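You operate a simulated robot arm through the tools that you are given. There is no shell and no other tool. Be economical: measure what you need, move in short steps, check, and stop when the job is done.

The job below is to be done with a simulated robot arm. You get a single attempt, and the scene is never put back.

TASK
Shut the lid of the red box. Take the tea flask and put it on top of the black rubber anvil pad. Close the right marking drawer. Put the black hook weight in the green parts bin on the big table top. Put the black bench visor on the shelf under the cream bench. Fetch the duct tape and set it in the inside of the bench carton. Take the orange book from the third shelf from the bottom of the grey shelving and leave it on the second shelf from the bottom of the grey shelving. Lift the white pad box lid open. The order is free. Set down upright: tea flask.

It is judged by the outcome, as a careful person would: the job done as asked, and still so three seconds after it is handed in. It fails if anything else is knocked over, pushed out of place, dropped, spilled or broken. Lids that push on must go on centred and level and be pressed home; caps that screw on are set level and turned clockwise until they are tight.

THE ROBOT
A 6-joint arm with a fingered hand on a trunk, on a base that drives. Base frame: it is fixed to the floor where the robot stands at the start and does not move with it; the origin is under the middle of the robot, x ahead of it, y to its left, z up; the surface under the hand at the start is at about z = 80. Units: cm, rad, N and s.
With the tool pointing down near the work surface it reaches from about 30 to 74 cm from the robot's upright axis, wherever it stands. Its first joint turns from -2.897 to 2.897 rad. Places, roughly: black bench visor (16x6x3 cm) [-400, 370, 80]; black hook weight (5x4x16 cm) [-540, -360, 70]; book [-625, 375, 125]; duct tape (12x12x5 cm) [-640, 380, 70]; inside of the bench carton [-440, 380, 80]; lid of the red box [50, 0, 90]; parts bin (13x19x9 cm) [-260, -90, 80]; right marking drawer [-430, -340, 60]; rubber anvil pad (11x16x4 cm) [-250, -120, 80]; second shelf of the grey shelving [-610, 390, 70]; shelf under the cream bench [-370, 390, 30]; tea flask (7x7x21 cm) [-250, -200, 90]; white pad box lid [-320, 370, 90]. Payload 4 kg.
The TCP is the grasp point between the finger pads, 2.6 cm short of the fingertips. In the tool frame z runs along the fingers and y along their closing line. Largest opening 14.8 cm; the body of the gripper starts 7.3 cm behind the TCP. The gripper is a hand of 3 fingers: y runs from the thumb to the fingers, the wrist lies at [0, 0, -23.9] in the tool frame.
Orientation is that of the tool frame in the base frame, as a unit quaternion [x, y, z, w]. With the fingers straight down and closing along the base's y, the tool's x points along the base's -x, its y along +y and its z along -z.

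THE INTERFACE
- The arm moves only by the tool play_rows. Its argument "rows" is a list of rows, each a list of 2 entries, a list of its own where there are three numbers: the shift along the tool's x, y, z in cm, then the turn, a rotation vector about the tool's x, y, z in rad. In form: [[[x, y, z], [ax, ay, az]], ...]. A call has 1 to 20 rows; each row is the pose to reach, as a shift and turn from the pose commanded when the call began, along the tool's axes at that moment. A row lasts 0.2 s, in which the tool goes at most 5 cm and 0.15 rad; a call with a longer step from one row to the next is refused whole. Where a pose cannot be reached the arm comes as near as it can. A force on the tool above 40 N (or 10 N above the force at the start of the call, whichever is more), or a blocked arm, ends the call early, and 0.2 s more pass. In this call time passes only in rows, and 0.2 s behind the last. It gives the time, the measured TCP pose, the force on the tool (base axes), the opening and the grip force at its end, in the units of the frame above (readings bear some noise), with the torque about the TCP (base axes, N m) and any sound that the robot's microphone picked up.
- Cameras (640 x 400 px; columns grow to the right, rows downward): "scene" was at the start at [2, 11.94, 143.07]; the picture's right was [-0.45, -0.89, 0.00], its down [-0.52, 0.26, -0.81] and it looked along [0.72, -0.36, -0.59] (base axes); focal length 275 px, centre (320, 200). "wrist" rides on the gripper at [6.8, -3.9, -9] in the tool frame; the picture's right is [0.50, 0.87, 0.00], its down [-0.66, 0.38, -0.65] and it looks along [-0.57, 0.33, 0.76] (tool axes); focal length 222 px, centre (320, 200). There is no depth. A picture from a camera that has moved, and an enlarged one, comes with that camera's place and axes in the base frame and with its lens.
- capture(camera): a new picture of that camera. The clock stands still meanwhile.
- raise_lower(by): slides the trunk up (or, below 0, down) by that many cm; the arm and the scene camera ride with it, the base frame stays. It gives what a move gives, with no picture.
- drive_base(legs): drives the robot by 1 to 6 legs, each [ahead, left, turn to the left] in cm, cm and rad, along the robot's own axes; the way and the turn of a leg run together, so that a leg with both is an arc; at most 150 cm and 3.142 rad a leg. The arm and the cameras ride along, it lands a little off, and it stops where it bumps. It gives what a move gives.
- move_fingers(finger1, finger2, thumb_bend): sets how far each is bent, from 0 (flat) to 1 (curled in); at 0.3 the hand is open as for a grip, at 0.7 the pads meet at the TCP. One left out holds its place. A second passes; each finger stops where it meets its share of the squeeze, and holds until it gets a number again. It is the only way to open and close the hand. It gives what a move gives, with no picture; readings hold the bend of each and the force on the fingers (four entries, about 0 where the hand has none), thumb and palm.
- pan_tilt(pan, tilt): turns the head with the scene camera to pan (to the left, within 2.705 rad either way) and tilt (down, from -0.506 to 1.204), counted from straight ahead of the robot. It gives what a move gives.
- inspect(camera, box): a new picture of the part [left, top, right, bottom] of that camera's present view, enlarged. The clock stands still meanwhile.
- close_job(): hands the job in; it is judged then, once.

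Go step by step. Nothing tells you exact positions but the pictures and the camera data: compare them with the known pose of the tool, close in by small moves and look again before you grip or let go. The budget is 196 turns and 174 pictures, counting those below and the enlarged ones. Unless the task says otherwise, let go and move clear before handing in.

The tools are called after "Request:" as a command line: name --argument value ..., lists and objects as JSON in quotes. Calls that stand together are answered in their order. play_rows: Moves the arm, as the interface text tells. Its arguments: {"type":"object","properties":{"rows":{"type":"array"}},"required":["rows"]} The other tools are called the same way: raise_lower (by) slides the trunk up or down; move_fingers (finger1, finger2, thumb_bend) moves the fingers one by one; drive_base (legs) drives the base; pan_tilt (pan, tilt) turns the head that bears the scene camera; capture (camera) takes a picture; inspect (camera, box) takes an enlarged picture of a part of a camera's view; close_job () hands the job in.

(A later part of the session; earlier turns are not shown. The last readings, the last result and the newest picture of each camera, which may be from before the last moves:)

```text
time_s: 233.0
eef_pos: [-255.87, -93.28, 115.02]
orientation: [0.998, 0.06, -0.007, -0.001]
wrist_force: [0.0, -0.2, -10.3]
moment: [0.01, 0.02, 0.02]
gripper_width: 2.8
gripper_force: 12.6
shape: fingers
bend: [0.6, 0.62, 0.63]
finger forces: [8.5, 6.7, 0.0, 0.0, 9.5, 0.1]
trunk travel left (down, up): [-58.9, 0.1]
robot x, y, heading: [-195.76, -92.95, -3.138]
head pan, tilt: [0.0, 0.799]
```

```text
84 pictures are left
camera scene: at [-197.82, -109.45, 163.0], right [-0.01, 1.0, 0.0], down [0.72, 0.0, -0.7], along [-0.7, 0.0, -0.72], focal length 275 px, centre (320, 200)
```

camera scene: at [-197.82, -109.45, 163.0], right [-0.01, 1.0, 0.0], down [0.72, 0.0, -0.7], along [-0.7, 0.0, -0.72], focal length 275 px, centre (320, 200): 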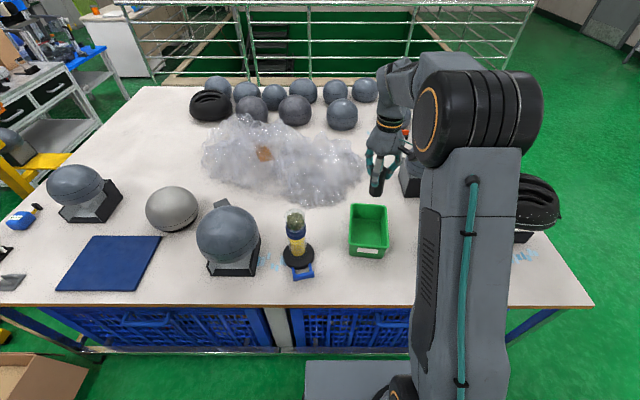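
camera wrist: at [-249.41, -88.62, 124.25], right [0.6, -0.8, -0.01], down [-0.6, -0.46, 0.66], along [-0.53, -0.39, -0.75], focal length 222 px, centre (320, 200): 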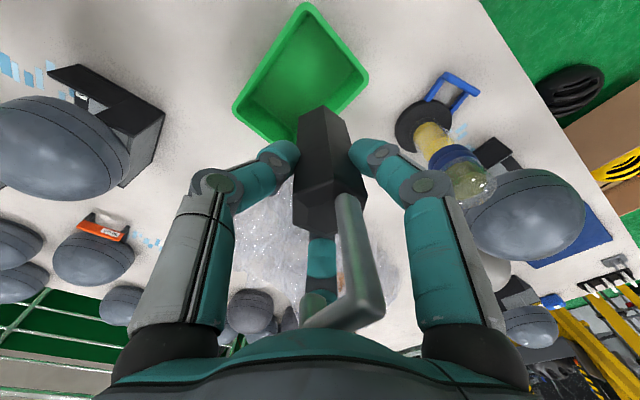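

Centre over the bin with a ~1.5 cm correction and lower partway.

Request:
play_rows --rows '[[[-1.2, -1.15, 0], [0, 0, 0]], [[-1.2, -1.15, 4], [0, 0, 0]], [[-1.2, -1.15, 8], [0, 0, 0]], [[-1.2, -1.15, 12], [0, 0, 0]], [[-1.2, -1.15, 15], [0, 0, 0]]]'

Request:
inspect --camera "scene" --box '[310, 150, 430, 270]'

Request:
capture --camera "wrist"

```text
time_s: 234.2
eef_pos: [-257.35, -92.42, 99.99]
orientation: [0.998, 0.061, -0.007, -0.002]
wrist_force: [1.0, -0.1, -10.5]
moment: [0.05, 0.01, 0.0]
gripper_width: 2.78
gripper_force: 12.3
shape: fingers
bend: [0.6, 0.62, 0.63]
finger forces: [8.6, 6.9, 0.1, 0.0, 9.5, 0.0]
trunk travel left (down, up): [-58.9, 0.1]
robot x, y, heading: [-195.87, -93.32, -3.139]
head pan, tilt: [0.0, 0.799]
```

```text
3.33 times, centred on (370, 210) of scene
camera zoom: at [-197.86, -109.46, 163.0], right [-0.01, 1.0, 0.0], down [0.72, 0.0, -0.7], along [-0.7, 0.0, -0.72], focal length 916 px, centre (153, 167)
```

zoom: 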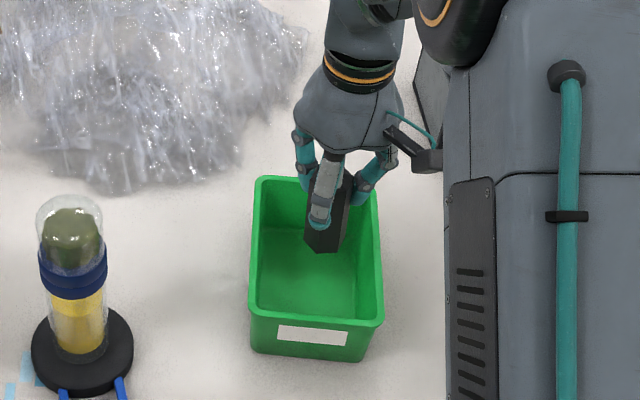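

```text
82 pictures are left
camera wrist: at [-250.95, -87.76, 109.07], right [0.6, -0.8, -0.01], down [-0.6, -0.46, 0.66], along [-0.53, -0.39, -0.75], focal length 222 px, centre (320, 200)
```

wrist: 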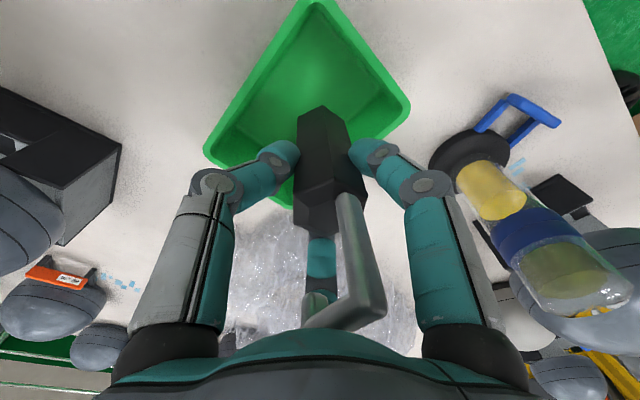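

Shift 1.3 cm further in and lower slowly to the bin floor.

Request:
play_rows --rows '[[[-1.3, 0, 1], [0, 0, 0]], [[-1.3, 0, 4], [0, 0, 0]], [[-1.3, 0, 7], [0, 0, 0]], [[-1.3, 0, 9], [0, 0, 0]], [[-1.3, 0, 9.8], [0, 0, 0]], [[-1.3, 0, 10.4], [0, 0, 0]]]'

Request:
inspect --camera "scene" --box '[310, 150, 430, 270]'

```text
time_s: 235.6
eef_pos: [-258.76, -92.47, 89.88]
orientation: [0.998, 0.059, -0.006, -0.001]
wrist_force: [0.0, 0.4, -10.3]
moment: [0.01, 0.05, 0.02]
gripper_width: 2.76
gripper_force: 12.6
shape: fingers
bend: [0.6, 0.62, 0.63]
finger forces: [8.7, 6.9, 0.0, 0.0, 9.4, 0.0]
trunk travel left (down, up): [-58.9, 0.1]
robot x, y, heading: [-196.03, -93.2, -3.134]
head pan, tilt: [0.0, 0.799]
```

```text
3.33 times, centred on (370, 210) of scene
camera zoom: at [-197.82, -109.46, 163.0], right [-0.01, 1.0, 0.0], down [0.72, 0.0, -0.7], along [-0.7, 0.0, -0.72], focal length 916 px, centre (153, 167)
```

zoom: 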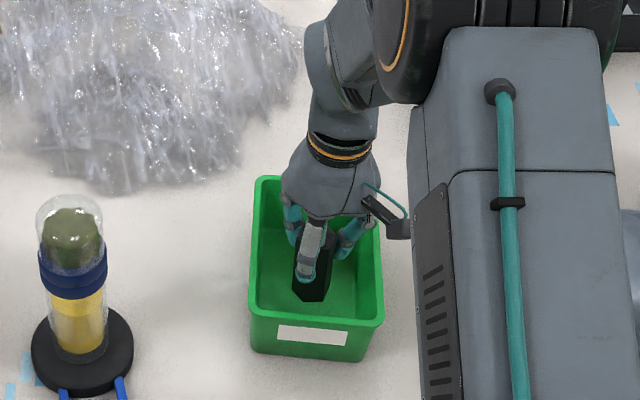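

Request:
play_rows --rows '[[[0, 0, 0.4], [0, 0, 0]], [[0, 0, 0.8], [0, 0, 0]], [[0, 0, 1.2], [0, 0, 0]], [[0, 0, 1.6], [0, 0, 0]]]'

```text
time_s: 236.6
eef_pos: [-258.98, -92.47, 88.24]
orientation: [0.998, 0.06, -0.007, -0.001]
wrist_force: [0.1, -0.4, -9.2]
moment: [0.0, 0.03, -0.03]
gripper_width: 2.79
gripper_force: 12.5
shape: fingers
bend: [0.6, 0.62, 0.63]
finger forces: [8.6, 6.9, 0.1, 0.0, 9.4, 0.1]
trunk travel left (down, up): [-58.9, 0.1]
robot x, y, heading: [-196.06, -93.27, -3.136]
head pan, tilt: [0.0, 0.799]
```

Request:
play_rows --rows '[[[0, 0, 0.4], [0, 0, 0]], [[0, 0, 0.8], [0, 0, 0]], [[0, 0, 1.2], [0, 0, 0]], [[0, 0, 1.6], [0, 0, 0]]]'

Request:
inspect --camera "scene" --box '[310, 150, 430, 270]'

```text
time_s: 237.6
eef_pos: [-258.75, -92.37, 86.96]
orientation: [0.998, 0.059, -0.009, -0.002]
wrist_force: [-2.2, 5.2, 14.9]
moment: [0.08, 0.03, 0.02]
gripper_width: 2.71
gripper_force: 17.0
shape: fingers
bend: [0.61, 0.62, 0.63]
finger forces: [10.1, 8.9, 0.0, 0.1, 14.3, 0.0]
trunk travel left (down, up): [-58.9, 0.1]
robot x, y, heading: [-196.04, -92.99, -3.137]
head pan, tilt: [0.0, 0.799]
```

```text
3.33 times, centred on (370, 210) of scene
camera zoom: at [-197.64, -109.4, 163.05], right [-0.01, 1.0, 0.0], down [0.72, 0.0, -0.7], along [-0.7, 0.0, -0.72], focal length 916 px, centre (153, 167)
```

zoom: 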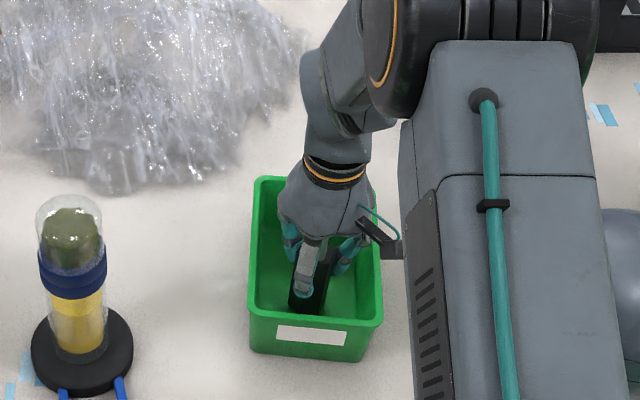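

It rests on the bin floor. Ease off, open just enough, then rise.

Request:
play_rows --rows '[[[0, 0, -0.3], [0, 0, 0]]]'

Request:
move_fingers --finger1 0.52 --finger2 0.52 --thumb_bend 0.53

Request:
capture --camera "wrist"

```text
time_s: 238.0
eef_pos: [-258.69, -92.42, 87.0]
orientation: [0.998, 0.061, -0.008, -0.001]
wrist_force: [-3.4, 4.8, 9.8]
moment: [0.12, 0.1, 0.03]
gripper_width: 2.74
gripper_force: 15.7
shape: fingers
bend: [0.61, 0.62, 0.63]
finger forces: [9.4, 8.8, 0.0, 0.0, 13.7, 0.0]
trunk travel left (down, up): [-58.9, 0.1]
robot x, y, heading: [-195.95, -93.07, -3.139]
head pan, tilt: [0.0, 0.799]
```

```text
time_s: 239.0
eef_pos: [-258.66, -92.4, 86.85]
orientation: [0.998, 0.06, -0.007, -0.001]
wrist_force: [0.0, -0.4, 0.2]
moment: [0.04, -0.02, -0.02]
gripper_width: 5.34
gripper_force: 0.0
shape: fingers
bend: [0.52, 0.52, 0.53]
finger forces: [0.0, 0.1, 0.0, 0.0, 0.1, 0.0]
trunk travel left (down, up): [-58.9, 0.1]
robot x, y, heading: [-195.87, -93.23, -3.135]
head pan, tilt: [0.0, 0.799]
```

```text
79 pictures are left
camera wrist: at [-252.26, -87.8, 96.05], right [0.6, -0.8, -0.01], down [-0.59, -0.46, 0.66], along [-0.53, -0.39, -0.75], focal length 222 px, centre (320, 200)
```

wrist: 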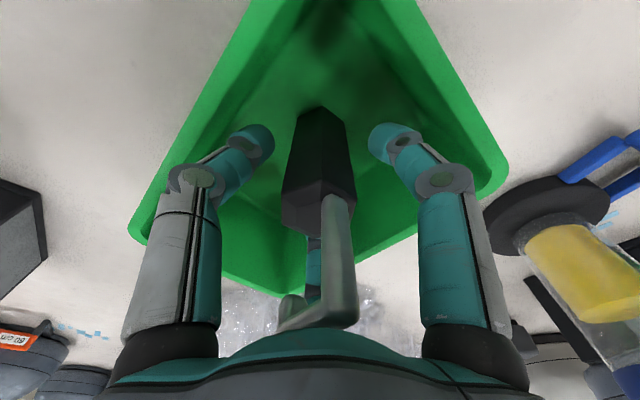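

Released and standing in the bin. Rise clear and back away.

Request:
play_rows --rows '[[[0, 0, -3], [0, 0, 0]], [[0, 0, -7], [0, 0, 0]], [[0, 0, -11], [0, 0, 0]], [[0, 0, -15], [0, 0, 0]], [[0, 0, -19], [0, 0, 0]], [[0, 0, -23], [0, 0, 0]], [[0, 0, -27], [0, 0, 0]]]'

Request:
drive_base --legs '[[-45, 0, 0]]'

Request:
pan_tilt --pan 0.0 --tilt 0.6

Request:
inspect --camera "scene" --box '[250, 160, 450, 290]'

```text
time_s: 240.6
eef_pos: [-258.15, -92.52, 113.85]
orientation: [0.998, 0.06, -0.007, -0.002]
wrist_force: [0.9, -0.3, 0.8]
moment: [-0.06, 0.03, -0.01]
gripper_width: 5.37
gripper_force: 0.0
shape: fingers
bend: [0.52, 0.52, 0.53]
finger forces: [0.0, 0.0, 0.0, 0.0, 0.0, 0.0]
trunk travel left (down, up): [-58.9, 0.1]
robot x, y, heading: [-195.76, -92.85, -3.135]
head pan, tilt: [0.0, 0.799]
```

```text
time_s: 243.3
eef_pos: [-213.72, -93.14, 113.95]
orientation: [0.997, 0.072, -0.008, -0.001]
wrist_force: [0.0, -0.7, -0.6]
moment: [-0.01, 0.02, 0.01]
gripper_width: 5.33
gripper_force: 0.0
shape: fingers
bend: [0.52, 0.52, 0.53]
finger forces: [0.1, 0.1, 0.0, 0.0, 0.0, 0.0]
trunk travel left (down, up): [-58.9, 0.1]
robot x, y, heading: [-151.76, -92.18, -3.121]
head pan, tilt: [0.0, 0.799]
```

```text
time_s: 244.0
eef_pos: [-213.69, -92.99, 113.85]
orientation: [0.997, 0.072, -0.008, -0.002]
wrist_force: [-0.6, 1.1, -0.4]
moment: [0.02, 0.0, -0.03]
gripper_width: 5.35
gripper_force: 0.1
shape: fingers
bend: [0.52, 0.52, 0.53]
finger forces: [0.0, 0.0, 0.1, 0.1, 0.1, 0.0]
trunk travel left (down, up): [-58.9, 0.1]
robot x, y, heading: [-151.45, -92.34, -3.12]
head pan, tilt: [0.0, 0.6]
```

```text
3.08 times, centred on (350, 225) of scene
camera zoom: at [-153.69, -108.8, 164.68], right [-0.03, 1.0, 0.0], down [0.57, 0.02, -0.82], along [-0.82, -0.02, -0.57], focal length 846 px, centre (228, 123)
```

zoom: 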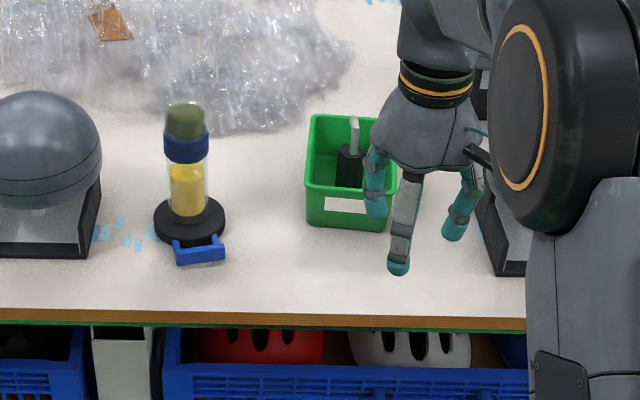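

Flask and weight are fine. Next: the cream bench along the far wall (y≈380). I'll drive there and look.

Request:
drive_base --legs '[[0, -150, -0.02], [0, -150, 0], [0, 0, -1.57], [0, 100, 0], [0, 80, 0]]'

Request:
pan_tilt --pan 0.2 --tilt 0.4

Request:
capture --camera "scene"

```text
time_s: 271.2
eef_pos: [-322.85, 286.34, 113.84]
orientation: [0.719, -0.695, -0.004, -0.007]
wrist_force: [0.7, 0.2, 0.5]
moment: [-0.01, 0.05, -0.03]
gripper_width: 5.32
gripper_force: 0.0
shape: fingers
bend: [0.52, 0.52, 0.53]
finger forces: [0.1, 0.1, 0.1, 0.0, 0.0, 0.0]
trunk travel left (down, up): [-58.9, 0.1]
robot x, y, heading: [-328.5, 224.4, 1.488]
head pan, tilt: [0.0, 0.6]
```

```text
time_s: 271.9
eef_pos: [-322.69, 286.27, 113.87]
orientation: [0.72, -0.694, -0.005, -0.006]
wrist_force: [0.4, -0.2, -0.9]
moment: [0.01, -0.01, 0.01]
gripper_width: 5.35
gripper_force: 0.0
shape: fingers
bend: [0.52, 0.52, 0.53]
finger forces: [0.1, 0.1, 0.0, 0.0, 0.0, 0.0]
trunk travel left (down, up): [-58.9, 0.1]
robot x, y, heading: [-328.76, 224.5, 1.489]
head pan, tilt: [0.201, 0.4]
```

```text
77 pictures are left
camera scene: at [-346.22, 228.67, 166.51], right [0.99, 0.12, 0.0], down [0.05, -0.39, -0.92], along [-0.11, 0.91, -0.39], focal length 275 px, centre (320, 200)
```

scene: 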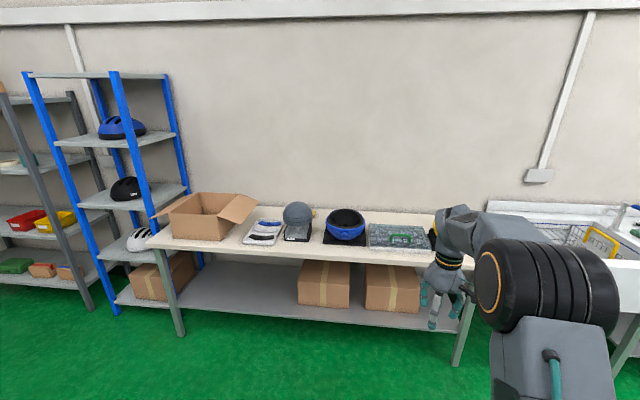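

Request:
inspect --camera "scene" --box '[130, 180, 330, 310]'

Request:
inspect --camera "scene" --box '[280, 180, 480, 310]'

Request:
inspect --camera "scene" --box '[0, 70, 200, 310]'

```text
3.08 times, centred on (230, 245) of scene
camera zoom: at [-346.22, 228.67, 166.51], right [0.99, 0.12, 0.0], down [0.05, -0.39, -0.92], along [-0.11, 0.91, -0.39], focal length 846 px, centre (597, 62)
```

zoom: 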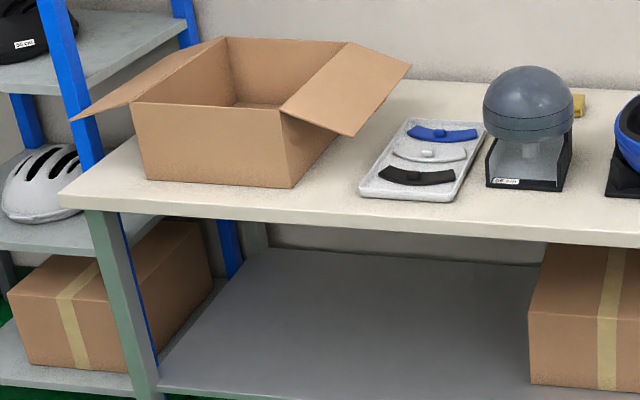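

```text
3.08 times, centred on (380, 245) of scene
camera zoom: at [-346.22, 228.67, 166.51], right [0.99, 0.12, 0.0], down [0.05, -0.39, -0.92], along [-0.11, 0.91, -0.39], focal length 846 px, centre (135, 62)
```

zoom: 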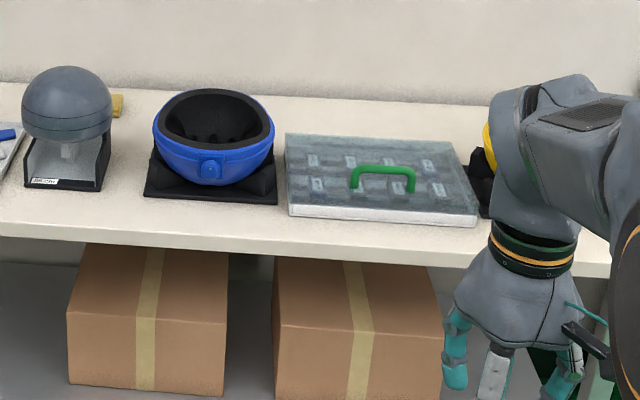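

```text
1.67 times, centred on (100, 190) of scene
camera zoom: at [-346.22, 228.67, 166.51], right [0.99, 0.12, 0.0], down [0.05, -0.39, -0.92], along [-0.11, 0.91, -0.39], focal length 458 px, centre (687, 217)
```

zoom: 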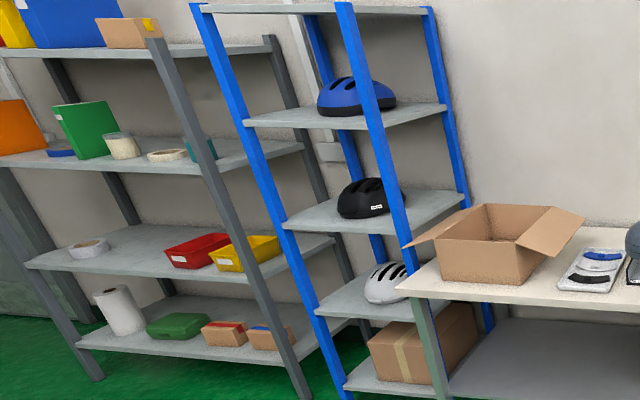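

The layout is clear: the pad box with a clear lid and green handle (hinged at the wall side), the carton with open flaps, the tray with the black visor in front, and the grey shelving at far left with the orange book and the tape roll. I'll do the lid first: lower the trunk (to keep the wrist away from its singularity), raise the arm, and turn the hand so it closes across the handle bar.

Request:
raise_lower --by -40

Request:
play_rows --rows '[[[0, 0, -3], [0, 0, 0.15]], [[0, 0, -6], [0, 0, 0.3]], [[0, 0, -9], [0, 0, 0.45]], [[0, 0, -12], [0, 0, 0.6]], [[0, 0, -15], [0, 0, 0.75]], [[0, 0, -18], [0, 0, 0.9]], [[0, 0, -21], [0, 0, 1.05]], [[0, 0, -24], [0, 0, 1.2]], [[0, 0, -27], [0, 0, 1.35]], [[0, 0, -30], [0, 0, 1.5]], [[0, 0, -33], [0, 0, 1.57]]]'

Request:
drive_base --legs '[[0, 0, 0.08], [82, -9, 0]]'

Request:
pan_tilt --pan -0.1 --tilt 0.75

Request:
capture --camera "scene"

Request:
capture --camera "wrist"

```text
time_s: 275.7
eef_pos: [-322.83, 286.28, 73.81]
orientation: [0.72, -0.694, -0.005, -0.007]
wrist_force: [0.4, 0.4, -0.1]
moment: [0.0, -0.01, 0.03]
gripper_width: 5.36
gripper_force: 0.1
shape: fingers
bend: [0.52, 0.52, 0.53]
finger forces: [0.0, 0.1, 0.0, 0.1, 0.1, 0.0]
trunk travel left (down, up): [-18.9, 40.1]
robot x, y, heading: [-329.12, 224.61, 1.49]
head pan, tilt: [0.201, 0.4]
```

```text
time_s: 278.1
eef_pos: [-326.47, 281.69, 100.29]
orientation: [-0.017, 1.0, 0.008, 0.001]
wrist_force: [0.1, 0.0, 1.1]
moment: [0.02, 0.01, 0.0]
gripper_width: 5.36
gripper_force: 0.0
shape: fingers
bend: [0.52, 0.52, 0.53]
finger forces: [0.0, 0.0, 0.0, 0.1, 0.0, 0.0]
out of reach, approached as far as the arm can: row 8, 9, 10, 11
trunk travel left (down, up): [-18.9, 40.1]
robot x, y, heading: [-329.13, 224.3, 1.487]
head pan, tilt: [0.201, 0.4]
```

```text
time_s: 283.0
eef_pos: [-323.8, 362.9, 100.28]
orientation: [-0.065, 0.998, 0.009, 0.002]
wrist_force: [-0.6, -0.1, 0.0]
moment: [-0.01, -0.03, 0.01]
gripper_width: 5.34
gripper_force: 0.0
shape: fingers
bend: [0.52, 0.52, 0.53]
finger forces: [0.0, 0.0, 0.1, 0.0, 0.0, 0.0]
trunk travel left (down, up): [-18.9, 40.1]
robot x, y, heading: [-320.22, 305.39, 1.588]
head pan, tilt: [0.201, 0.4]
```

```text
time_s: 283.8
eef_pos: [-323.67, 362.83, 100.34]
orientation: [-0.065, 0.998, 0.009, 0.001]
wrist_force: [0.5, 0.6, -0.3]
moment: [0.01, 0.03, 0.01]
gripper_width: 5.38
gripper_force: 0.0
shape: fingers
bend: [0.52, 0.52, 0.53]
finger forces: [0.0, 0.0, 0.0, 0.1, 0.0, 0.0]
trunk travel left (down, up): [-18.9, 40.1]
robot x, y, heading: [-320.5, 305.65, 1.581]
head pan, tilt: [-0.099, 0.75]
```

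```text
73 pictures are left
camera scene: at [-335.7, 307.36, 123.41], right [1.0, -0.08, 0.0], down [-0.06, -0.68, -0.73], along [0.06, 0.73, -0.68], focal length 275 px, centre (320, 200)
```

scene: 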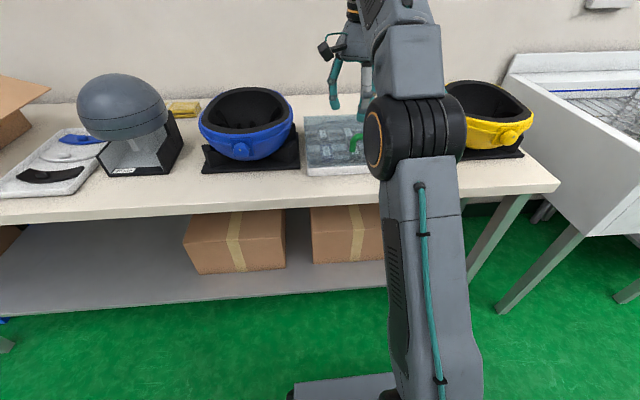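

```text
72 pictures are left
camera wrist: at [-329.84, 358.0, 109.4], right [-0.61, 0.79, 0.01], down [0.6, 0.45, 0.66], along [0.52, 0.41, -0.75], focal length 222 px, centre (320, 200)
```

wrist: 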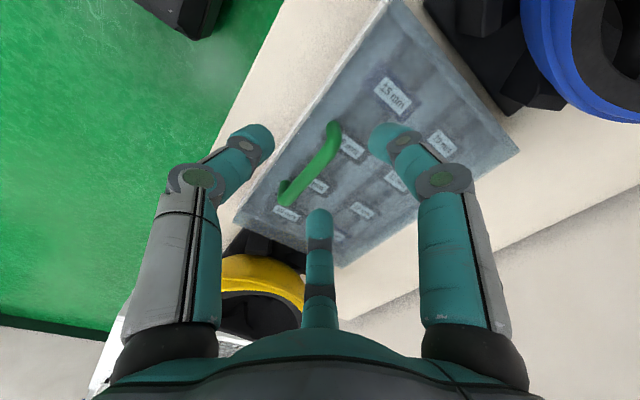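

Handle bar centre at about (−318, 365.7, 88). Move over it and lower partway.

Request:
play_rows --rows '[[[-3, 1, 0], [0, 0, 0]], [[-6, 2.1, 0], [0, 0, 0]], [[-6, 2.1, 3], [0, 0, 0]], [[-6, 2.1, 6], [0, 0, 0]], [[-6, 2.1, 8.5], [0, 0, 0]]]'

Request:
capture --camera "wrist"

Request:
inspect --camera "scene" --box '[280, 60, 440, 180]'

```text
time_s: 285.0
eef_pos: [-318.0, 366.14, 91.99]
orientation: [-0.064, 0.998, 0.009, 0.001]
wrist_force: [0.0, -0.2, 0.5]
moment: [0.01, 0.0, 0.04]
gripper_width: 5.36
gripper_force: 0.1
shape: fingers
bend: [0.52, 0.52, 0.53]
finger forces: [0.0, 0.0, 0.0, 0.1, 0.1, 0.0]
out of reach, approached as far as the arm can: row 1, 2
trunk travel left (down, up): [-18.9, 40.1]
robot x, y, heading: [-320.77, 305.55, 1.584]
head pan, tilt: [-0.099, 0.75]
```

```text
71 pictures are left
camera wrist: at [-324.19, 361.19, 101.04], right [-0.61, 0.79, 0.01], down [0.6, 0.45, 0.66], along [0.52, 0.41, -0.75], focal length 222 px, centre (320, 200)
```

wrist: 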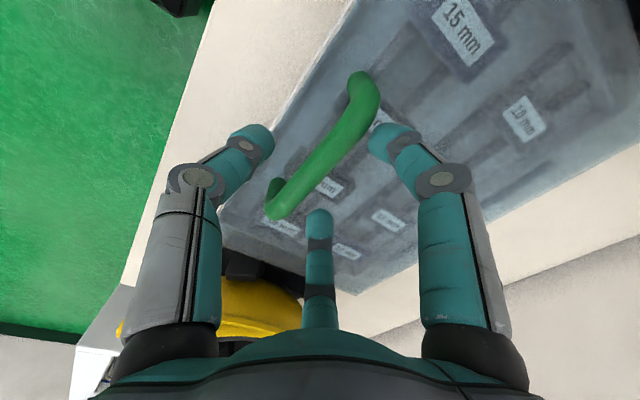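

```text
3.33 times, centred on (360, 120) of scene
camera zoom: at [-335.7, 307.36, 123.4], right [1.0, -0.09, 0.0], down [-0.06, -0.68, -0.73], along [0.06, 0.73, -0.68], focal length 916 px, centre (187, 467)
```

zoom: 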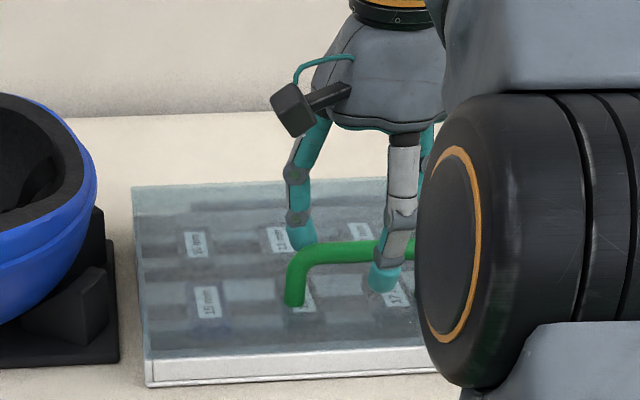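

Aligned with the bar between thumb and fingers. Lower to the bar and close.

Request:
play_rows --rows '[[[0.5, -0.5, 1.5], [0, 0, 0]], [[0.5, -0.5, 3], [0, 0, 0]], [[0.5, -0.5, 4.6], [0, 0, 0]]]'

Request:
capture --camera "wrist"

Request:
move_fingers --finger1 0.7 --finger2 0.7 --thumb_bend 0.7

Request:
capture --camera "wrist"

```text
time_s: 285.8
eef_pos: [-318.53, 365.45, 88.82]
orientation: [-0.066, 0.998, 0.019, 0.002]
wrist_force: [-0.6, 0.5, 22.3]
moment: [0.4, 0.6, 0.03]
gripper_width: 5.36
gripper_force: 10.6
shape: fingers
bend: [0.51, 0.52, 0.53]
finger forces: [18.6, 4.1, 0.1, 0.0, 0.0, 0.0]
trunk travel left (down, up): [-18.9, 40.1]
robot x, y, heading: [-320.67, 305.24, 1.587]
head pan, tilt: [-0.099, 0.75]
stopped in row 3: the force on the tool passed its limit at 52 N (the readings are from after the stop); the commanded pose is now the measured one
```

```text
69 pictures are left
camera wrist: at [-324.63, 360.33, 97.72], right [-0.61, 0.79, 0.03], down [0.6, 0.44, 0.67], along [0.52, 0.43, -0.74], focal length 222 px, centre (320, 200)
```

wrist: 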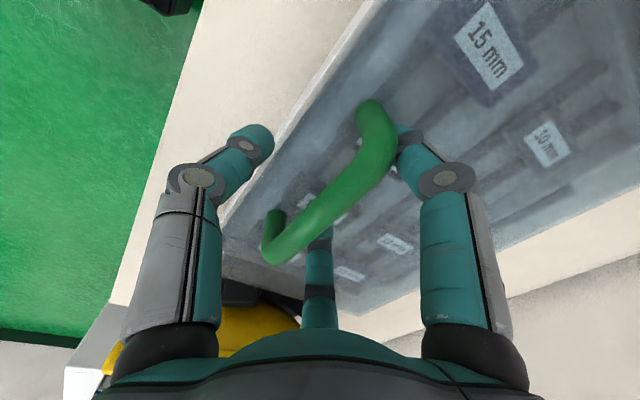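

```text
time_s: 286.8
eef_pos: [-318.57, 365.48, 88.25]
orientation: [-0.066, 0.998, 0.015, 0.003]
wrist_force: [-4.9, 6.5, 1.8]
moment: [-0.09, -0.09, -0.16]
gripper_width: 0.57
gripper_force: 5.5
shape: fingers
bend: [0.66, 0.69, 0.7]
finger forces: [10.2, 0.0, 0.0, 0.0, 0.0, 0.0]
trunk travel left (down, up): [-18.9, 40.1]
robot x, y, heading: [-320.25, 305.32, 1.587]
head pan, tilt: [-0.099, 0.75]
```

```text
68 pictures are left
camera wrist: at [-324.65, 360.52, 97.31], right [-0.61, 0.79, 0.02], down [0.6, 0.44, 0.67], along [0.52, 0.42, -0.74], focal length 222 px, centre (320, 200)
```

wrist: 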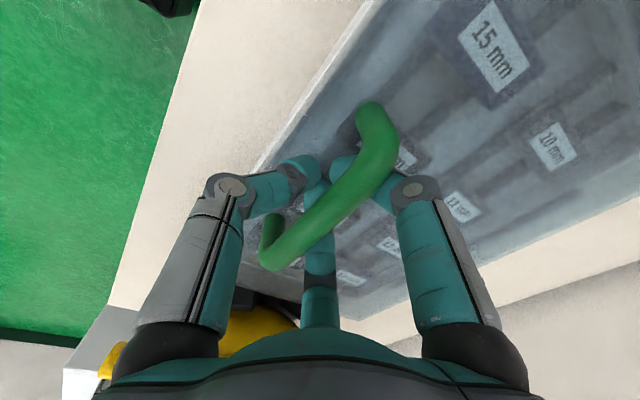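

The fingers have closed underneath the bar, so the handle is caged — ideal for lifting. I'll lift along the hinge arc (hinge ≈ y 383), tilting the hand partly with it.

Request:
play_rows --rows '[[[0, 0.4, -1.7], [-0.07, 0, 0]], [[-0.1, 0.8, -3.4], [-0.15, 0, 0]], [[-0.2, 1.5, -5], [-0.22, 0, 0]], [[-0.3, 2.2, -6.6], [-0.3, 0, 0]], [[-0.4, 3.2, -8.1], [-0.37, 0, 0]], [[-0.5, 4.3, -9.5], [-0.45, 0, 0]], [[-0.7, 5.5, -10.8], [-0.52, 0, 0]], [[-0.9, 6.8, -11.9], [-0.6, 0, 0]]]'

Request:
capture --camera "scene"

Request:
capture --camera "wrist"

```text
time_s: 288.6
eef_pos: [-318.4, 372.09, 100.32]
orientation: [-0.063, 0.948, 0.311, -0.016]
wrist_force: [-0.1, 3.7, -4.6]
moment: [-0.05, -0.04, -0.04]
gripper_width: 0.91
gripper_force: 5.8
shape: fingers
bend: [0.68, 0.68, 0.68]
finger forces: [4.4, 2.3, 0.1, 0.0, 3.9, 0.0]
trunk travel left (down, up): [-18.9, 40.1]
robot x, y, heading: [-320.78, 305.64, 1.585]
head pan, tilt: [-0.099, 0.75]
```

```text
67 pictures are left
camera scene: at [-335.69, 307.42, 123.4], right [1.0, -0.09, 0.0], down [-0.06, -0.68, -0.73], along [0.06, 0.73, -0.68], focal length 275 px, centre (320, 200)
```

scene: 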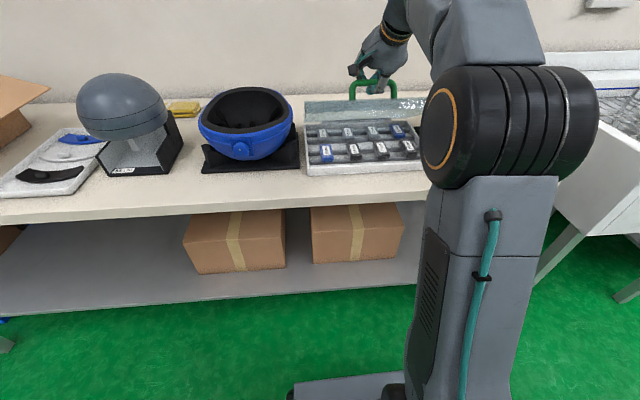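

```text
66 pictures are left
camera wrist: at [-323.99, 362.78, 105.44], right [-0.59, 0.63, 0.51], down [0.66, 0.0, 0.76], along [0.47, 0.78, -0.41], focal length 222 px, centre (320, 200)
```

wrist: 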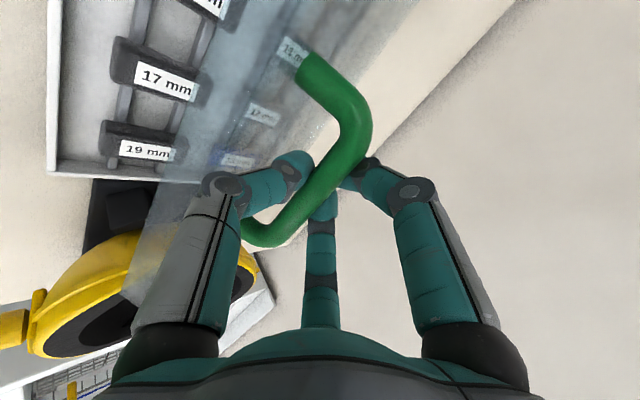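

The lid is opening nicely (~45°). Continue along the arc to just past vertical.

Request:
play_rows --rows '[[[0, 1.7, 0.1], [-0.07, 0, 0]], [[0, 3.5, 0.3], [-0.14, 0, 0]], [[0, 5.2, 0.7], [-0.21, 0, 0]], [[0, 6.9, 1.3], [-0.28, 0, 0]], [[0, 8.5, 2.1], [-0.35, 0, 0]], [[0, 10, 2.95], [-0.42, 0, 0]], [[0, 11.3, 3.9], [-0.49, 0, 0]], [[0, 12.4, 4.8], [-0.55, 0, 0]]]'

Request:
capture --camera "scene"

Request:
capture --camera "wrist"

```text
time_s: 289.5
eef_pos: [-318.83, 376.58, 104.22]
orientation: [-0.061, 0.903, 0.425, -0.022]
wrist_force: [3.6, -18.6, 17.7]
moment: [-2.25, -0.29, -0.06]
gripper_width: 1.53
gripper_force: 30.7
shape: fingers
bend: [0.69, 0.7, 0.62]
finger forces: [0.0, 0.0, 0.0, 0.0, 60.9, 0.0]
trunk travel left (down, up): [-18.9, 40.1]
robot x, y, heading: [-320.54, 305.39, 1.584]
head pan, tilt: [-0.099, 0.75]
stopped in row 4: the force on the tool passed its limit at 47 N (the readings are from after the stop); the commanded pose is now the measured one
```

```text
65 pictures are left
camera scene: at [-335.64, 306.99, 123.43], right [1.0, -0.09, 0.0], down [-0.06, -0.68, -0.73], along [0.06, 0.73, -0.68], focal length 275 px, centre (320, 200)
```

scene: 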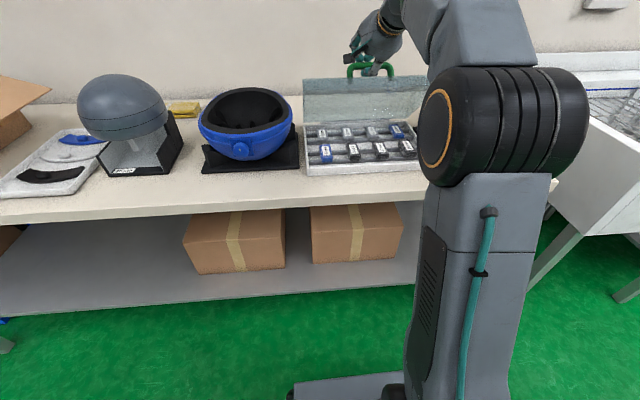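

```text
64 pictures are left
camera wrist: at [-324.33, 366.34, 106.94], right [-0.57, 0.48, 0.66], down [0.68, -0.18, 0.72], along [0.46, 0.86, -0.22], focal length 222 px, centre (320, 200)
```

wrist: 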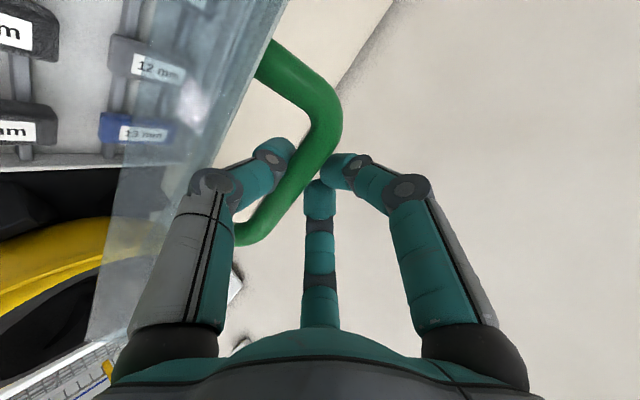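

I realise the handle ends up on the wall side as the lid swings back, so the hand should not tilt forward. I'll bring the tool back to vertical while holding the bar, then push the bar on toward the wall with the thumb behind it.

Request:
play_rows --rows '[[[0, 0, 0], [0.12, 0, 0]], [[0, 0, 0], [0.25, 0, 0]], [[0, 0, 0], [0.38, 0, 0]], [[0, 0, 0], [0.5, 0, 0]], [[0, 0, 0], [0.63, 0, 0]], [[0, 0, 0], [0.76, 0, 0]], [[0, 0, 0], [0.87, 0, 0]]]'

Request:
capture --camera "scene"

Request:
capture --camera "wrist"

```text
time_s: 291.1
eef_pos: [-320.46, 370.35, 97.27]
orientation: [-0.067, 0.994, 0.087, 0.003]
wrist_force: [-0.1, -0.9, -0.6]
moment: [0.04, -0.02, -0.02]
gripper_width: 0.19
gripper_force: 1.2
shape: fingers
bend: [0.69, 0.7, 0.69]
finger forces: [1.1, 0.0, 0.0, 0.0, 1.5, 0.0]
out of reach, approached as far as the arm can: row 3, 4, 5, 6, 7
trunk travel left (down, up): [-18.9, 40.1]
robot x, y, heading: [-320.46, 305.64, 1.589]
head pan, tilt: [-0.099, 0.75]
```

```text
63 pictures are left
camera scene: at [-335.69, 307.31, 123.4], right [1.0, -0.09, 0.0], down [-0.06, -0.68, -0.73], along [0.06, 0.73, -0.68], focal length 275 px, centre (320, 200)
```

scene: 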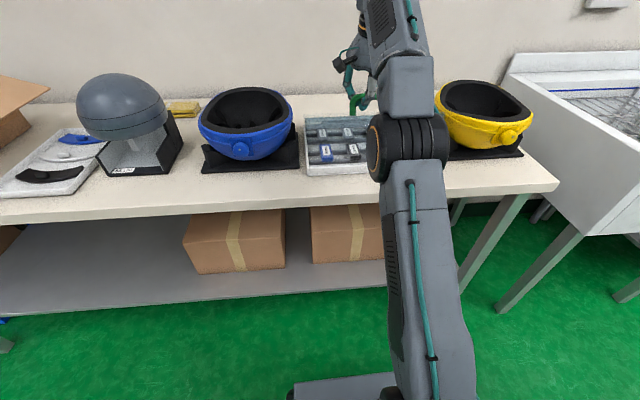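

```text
62 pictures are left
camera wrist: at [-326.49, 364.11, 105.5], right [-0.61, 0.78, 0.14], down [0.6, 0.34, 0.72], along [0.51, 0.53, -0.68], focal length 222 px, centre (320, 200)
```

wrist: 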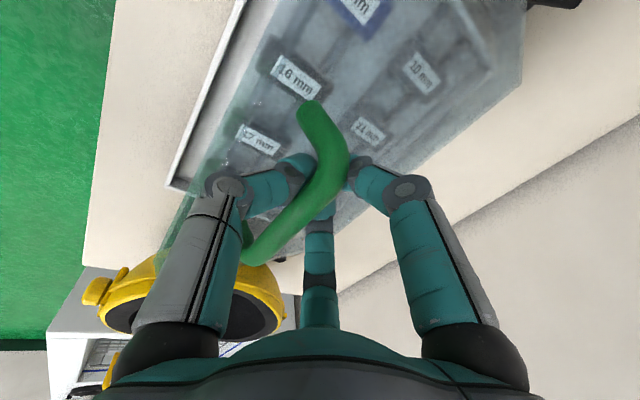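

The arm can't hold vertical that high with the trunk this low, so the lid came partly down. I'll set the lid down gently, release, raise the trunk, and re-hook.

Request:
play_rows --rows '[[[0.2, -1.9, 1.3], [0.03, 0, 0]], [[0.4, -3.7, 2.6], [0.06, 0, 0]], [[0.5, -5.1, 4.95], [0.11, 0, 0]], [[0.6, -6.0, 7.3], [0.17, 0, 0]]]'

Request:
move_fingers --finger1 0.5 --finger2 0.5 --thumb_bend 0.5

Request:
capture --camera "wrist"

```text
time_s: 292.1
eef_pos: [-320.28, 365.89, 88.69]
orientation: [-0.066, 0.998, 0.003, 0.009]
wrist_force: [-0.7, 3.6, -0.3]
moment: [0.04, 0.07, -0.07]
gripper_width: 0.24
gripper_force: 1.5
shape: fingers
bend: [0.69, 0.7, 0.7]
finger forces: [3.8, 0.0, 0.0, 0.1, 0.0, 0.0]
trunk travel left (down, up): [-18.9, 40.1]
robot x, y, heading: [-320.57, 305.19, 1.589]
head pan, tilt: [-0.099, 0.75]
```

```text
time_s: 293.1
eef_pos: [-320.35, 365.89, 88.89]
orientation: [-0.067, 0.998, 0.003, 0.007]
wrist_force: [0.9, -0.4, 8.7]
moment: [0.1, 0.27, -0.03]
gripper_width: 5.81
gripper_force: 4.7
shape: fingers
bend: [0.52, 0.5, 0.5]
finger forces: [9.1, 0.0, 0.0, 0.0, 0.1, 0.1]
trunk travel left (down, up): [-18.9, 40.1]
robot x, y, heading: [-320.78, 305.41, 1.585]
head pan, tilt: [-0.099, 0.75]
```

```text
61 pictures are left
camera wrist: at [-326.59, 361.08, 97.94], right [-0.61, 0.79, 0.0], down [0.59, 0.46, 0.67], along [0.53, 0.41, -0.75], focal length 222 px, centre (320, 200)
```

wrist: 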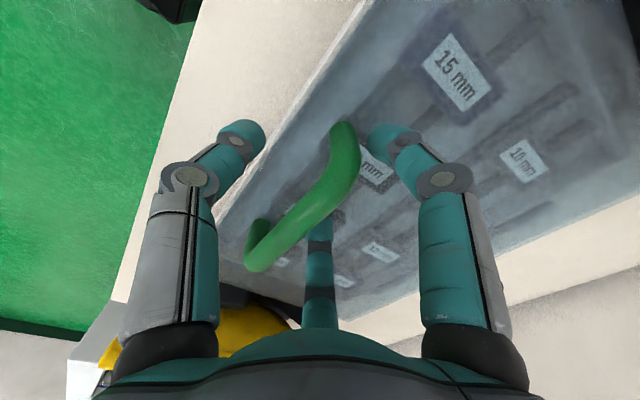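

Rise above the bar, raise the trunk, and come back down with the arm lower relative to the body.

Request:
play_rows --rows '[[[0, 0, -3], [0, 0, 0]], [[-1, 0, -6], [0, 0, 0]], [[-2, 0, -9], [0, 0, 0]]]'

Request:
raise_lower --by 28

Request:
play_rows --rows '[[[0, 0, 5], [0, 0, 0]], [[0, 0, 10], [0, 0, 0]], [[0, 0, 15], [0, 0, 0]], [[0, 0, 20], [0, 0, 0]], [[0, 0, 25], [0, 0, 0]], [[0, 0, 29], [0, 0, 0]], [[0, 0, 32], [0, 0, 0]]]'

Request:
capture --camera "wrist"

```text
time_s: 293.9
eef_pos: [-318.42, 365.7, 97.47]
orientation: [-0.066, 0.998, 0.005, 0.008]
wrist_force: [0.7, 0.0, 0.5]
moment: [0.06, 0.02, -0.03]
gripper_width: 6.18
gripper_force: 0.0
shape: fingers
bend: [0.5, 0.5, 0.5]
finger forces: [0.1, 0.0, 0.1, 0.1, 0.0, 0.1]
out of reach, approached as far as the arm can: row 3
trunk travel left (down, up): [-18.9, 40.1]
robot x, y, heading: [-320.79, 305.44, 1.583]
head pan, tilt: [-0.099, 0.75]
```

```text
time_s: 296.7
eef_pos: [-318.38, 365.7, 125.42]
orientation: [-0.066, 0.998, 0.005, 0.008]
wrist_force: [1.0, 1.0, -0.1]
moment: [0.03, 0.0, 0.03]
gripper_width: 6.18
gripper_force: 0.1
shape: fingers
bend: [0.5, 0.5, 0.5]
finger forces: [0.1, 0.1, 0.0, 0.1, 0.0, 0.0]
trunk travel left (down, up): [-46.9, 12.1]
robot x, y, heading: [-320.35, 305.44, 1.586]
head pan, tilt: [-0.099, 0.75]
```

```text
time_s: 298.3
eef_pos: [-317.94, 366.04, 93.18]
orientation: [-0.066, 0.998, 0.006, 0.008]
wrist_force: [0.0, -0.6, -0.1]
moment: [-0.02, 0.01, -0.01]
gripper_width: 6.2
gripper_force: 0.0
shape: fingers
bend: [0.5, 0.5, 0.5]
finger forces: [0.1, 0.0, 0.1, 0.1, 0.1, 0.0]
trunk travel left (down, up): [-46.9, 12.1]
robot x, y, heading: [-320.66, 305.47, 1.584]
head pan, tilt: [-0.099, 0.75]
```

```text
60 pictures are left
camera wrist: at [-324.25, 361.18, 102.25], right [-0.61, 0.79, 0.0], down [0.59, 0.46, 0.67], along [0.53, 0.41, -0.74], focal length 222 px, centre (320, 200)
```

wrist: 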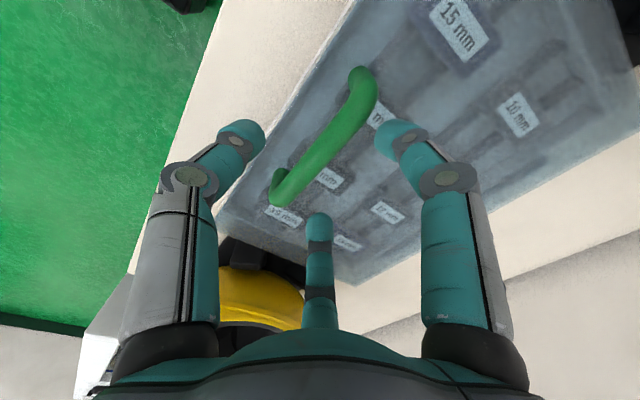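

Aligned; lower, close under the bar, then lift along the arc with the tool vertical.

Request:
play_rows --rows '[[[0, -0.4, 2], [0, 0, 0]], [[0, -0.4, 4], [0, 0, 0]]]'

Request:
move_fingers --finger1 0.7 --finger2 0.7 --thumb_bend 0.7

Request:
play_rows --rows '[[[0, 0.4, -1.7], [0, 0, 0]], [[-0.1, 0.8, -3.4], [0, 0, 0]], [[-0.2, 1.5, -5], [0, 0, 0]], [[-0.3, 2.2, -6.6], [0, 0, 0]], [[-0.4, 3.2, -8.1], [0, 0, 0]], [[-0.5, 4.3, -9.5], [0, 0, 0]], [[-0.7, 5.5, -10.8], [0, 0, 0]], [[-0.9, 6.9, -11.9], [0, 0, 0]], [[-1.1, 8.4, -12.9], [0, 0, 0]], [[-1.3, 9.9, -13.7], [0, 0, 0]]]'

Request:
capture --camera "scene"

Request:
capture --camera "wrist"

```text
time_s: 298.9
eef_pos: [-317.94, 365.75, 89.33]
orientation: [-0.067, 0.998, 0.005, 0.008]
wrist_force: [-0.4, 0.7, -0.3]
moment: [-0.01, 0.02, -0.01]
gripper_width: 6.18
gripper_force: 0.1
shape: fingers
bend: [0.5, 0.5, 0.5]
finger forces: [0.1, 0.0, 0.0, 0.0, 0.0, 0.0]
trunk travel left (down, up): [-46.9, 12.1]
robot x, y, heading: [-320.6, 305.8, 1.587]
head pan, tilt: [-0.099, 0.75]
```

```text
time_s: 299.9
eef_pos: [-317.96, 365.71, 89.42]
orientation: [-0.067, 0.998, 0.004, 0.008]
wrist_force: [-3.4, 4.9, -0.5]
moment: [-0.01, -0.03, -0.13]
gripper_width: 0.58
gripper_force: 2.4
shape: fingers
bend: [0.67, 0.69, 0.7]
finger forces: [4.9, 0.2, 0.1, 0.1, 0.1, 0.0]
trunk travel left (down, up): [-46.9, 12.1]
robot x, y, heading: [-320.66, 305.82, 1.586]
head pan, tilt: [-0.099, 0.75]
```

```text
time_s: 302.1
eef_pos: [-317.96, 375.64, 103.08]
orientation: [-0.066, 0.998, 0.004, 0.008]
wrist_force: [2.5, 6.5, -13.7]
moment: [-0.02, -0.07, -0.06]
gripper_width: 1.18
gripper_force: 8.9
shape: fingers
bend: [0.66, 0.66, 0.69]
finger forces: [8.1, 5.8, 0.1, 0.1, 2.7, 0.0]
trunk travel left (down, up): [-46.9, 12.1]
robot x, y, heading: [-320.56, 305.81, 1.587]
head pan, tilt: [-0.099, 0.75]
```

```text
59 pictures are left
camera scene: at [-335.65, 307.51, 151.41], right [1.0, -0.09, 0.0], down [-0.06, -0.68, -0.73], along [0.06, 0.73, -0.68], focal length 275 px, centre (320, 200)
```

scene: 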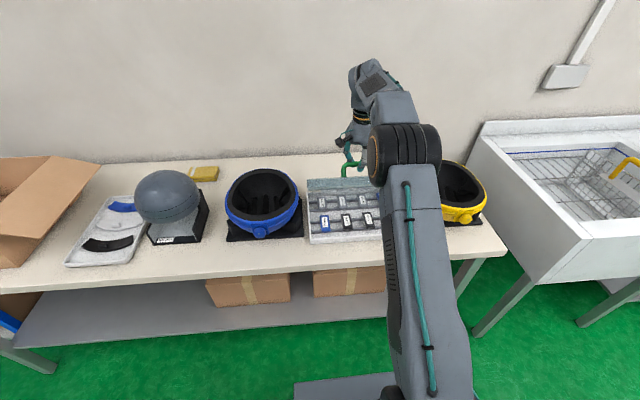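

```text
58 pictures are left
camera wrist: at [-324.25, 370.87, 112.05], right [-0.61, 0.79, 0.0], down [0.59, 0.46, 0.67], along [0.53, 0.4, -0.75], focal length 222 px, centre (320, 200)
```

wrist: 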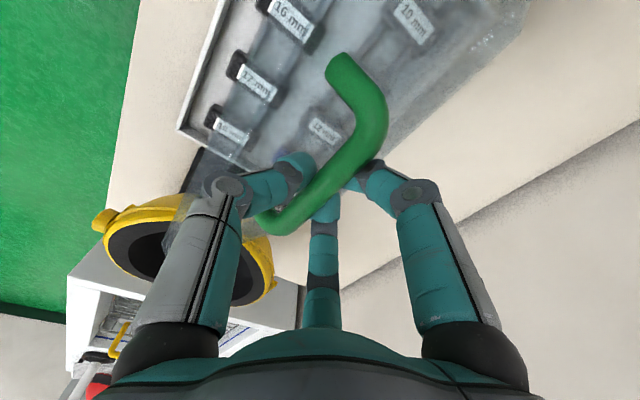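

Lid ~60° open and following. I'll continue over toward vertical.

Request:
play_rows --rows '[[[-0.2, 1.5, 0.2], [0, 0, 0]], [[-0.4, 2.9, -0.2], [0, 0, 0]], [[-0.5, 4.3, -0.5], [0, 0, 0]], [[-0.7, 5.6, -0.7], [0, 0, 0]], [[-0.9, 6.8, -0.8], [0, 0, 0]], [[-1.0, 8, -0.8], [0, 0, 0]], [[-1.2, 9.3, -0.7], [0, 0, 0]]]'

Request:
capture --camera "scene"

Request:
capture --camera "wrist"

```text
time_s: 303.7
eef_pos: [-317.84, 378.59, 103.41]
orientation: [-0.067, 0.998, 0.005, 0.007]
wrist_force: [-3.3, -0.1, -2.0]
moment: [-0.01, 0.03, -0.12]
gripper_width: 0.48
gripper_force: 2.9
shape: fingers
bend: [0.68, 0.7, 0.69]
finger forces: [2.6, 0.4, 0.0, 0.0, 2.2, 0.1]
out of reach, approached as far as the arm can: row 3, 4, 5, 6, 7
trunk travel left (down, up): [-46.9, 12.1]
robot x, y, heading: [-320.56, 305.52, 1.582]
head pan, tilt: [-0.099, 0.75]
```

```text
57 pictures are left
camera scene: at [-335.71, 307.35, 151.41], right [1.0, -0.09, 0.0], down [-0.06, -0.68, -0.73], along [0.06, 0.73, -0.68], focal length 275 px, centre (320, 200)
```

scene: 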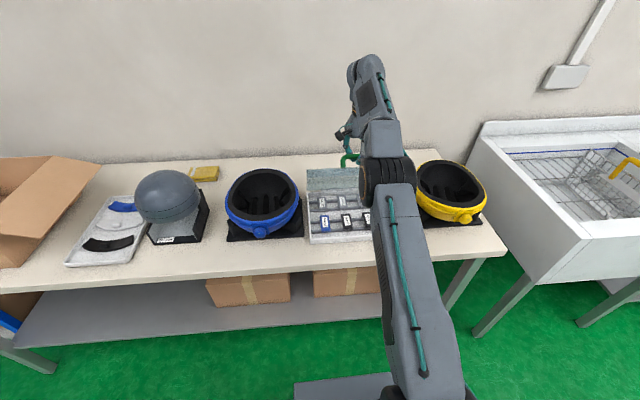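

```text
56 pictures are left
camera wrist: at [-324.07, 373.76, 112.36], right [-0.61, 0.79, 0.0], down [0.59, 0.46, 0.67], along [0.53, 0.41, -0.74], focal length 222 px, centre (320, 200)
```

wrist: 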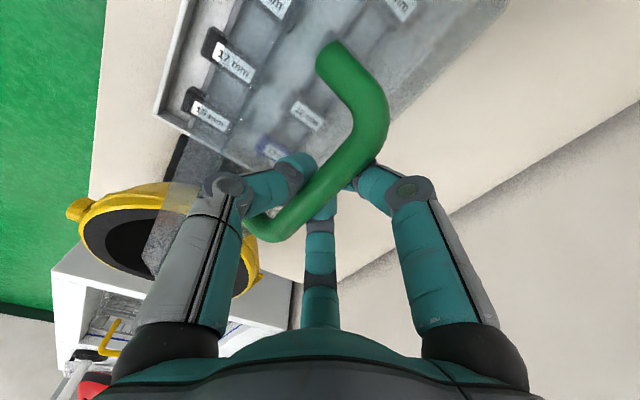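

The arm is at full reach; driving the base forward 9 cm will carry the lid over.

Request:
drive_base --legs '[[9, 0, 0]]'

Request:
capture --camera "wrist"

```text
time_s: 304.8
eef_pos: [-317.89, 387.62, 103.27]
orientation: [-0.067, 0.998, 0.005, 0.008]
wrist_force: [0.2, 1.8, 0.9]
moment: [-0.03, -0.01, 0.02]
gripper_width: 0.04
gripper_force: 0.4
shape: fingers
bend: [0.69, 0.7, 0.7]
finger forces: [0.1, 0.0, 0.0, 0.1, 0.5, 0.0]
trunk travel left (down, up): [-46.9, 12.1]
robot x, y, heading: [-320.85, 314.43, 1.581]
head pan, tilt: [-0.099, 0.75]
```

```text
55 pictures are left
camera wrist: at [-324.16, 382.76, 112.29], right [-0.61, 0.79, 0.0], down [0.59, 0.46, 0.67], along [0.53, 0.41, -0.74], focal length 222 px, centre (320, 200)
```

wrist: 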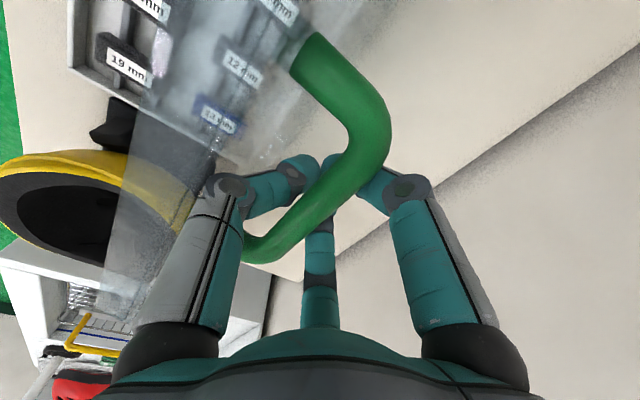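

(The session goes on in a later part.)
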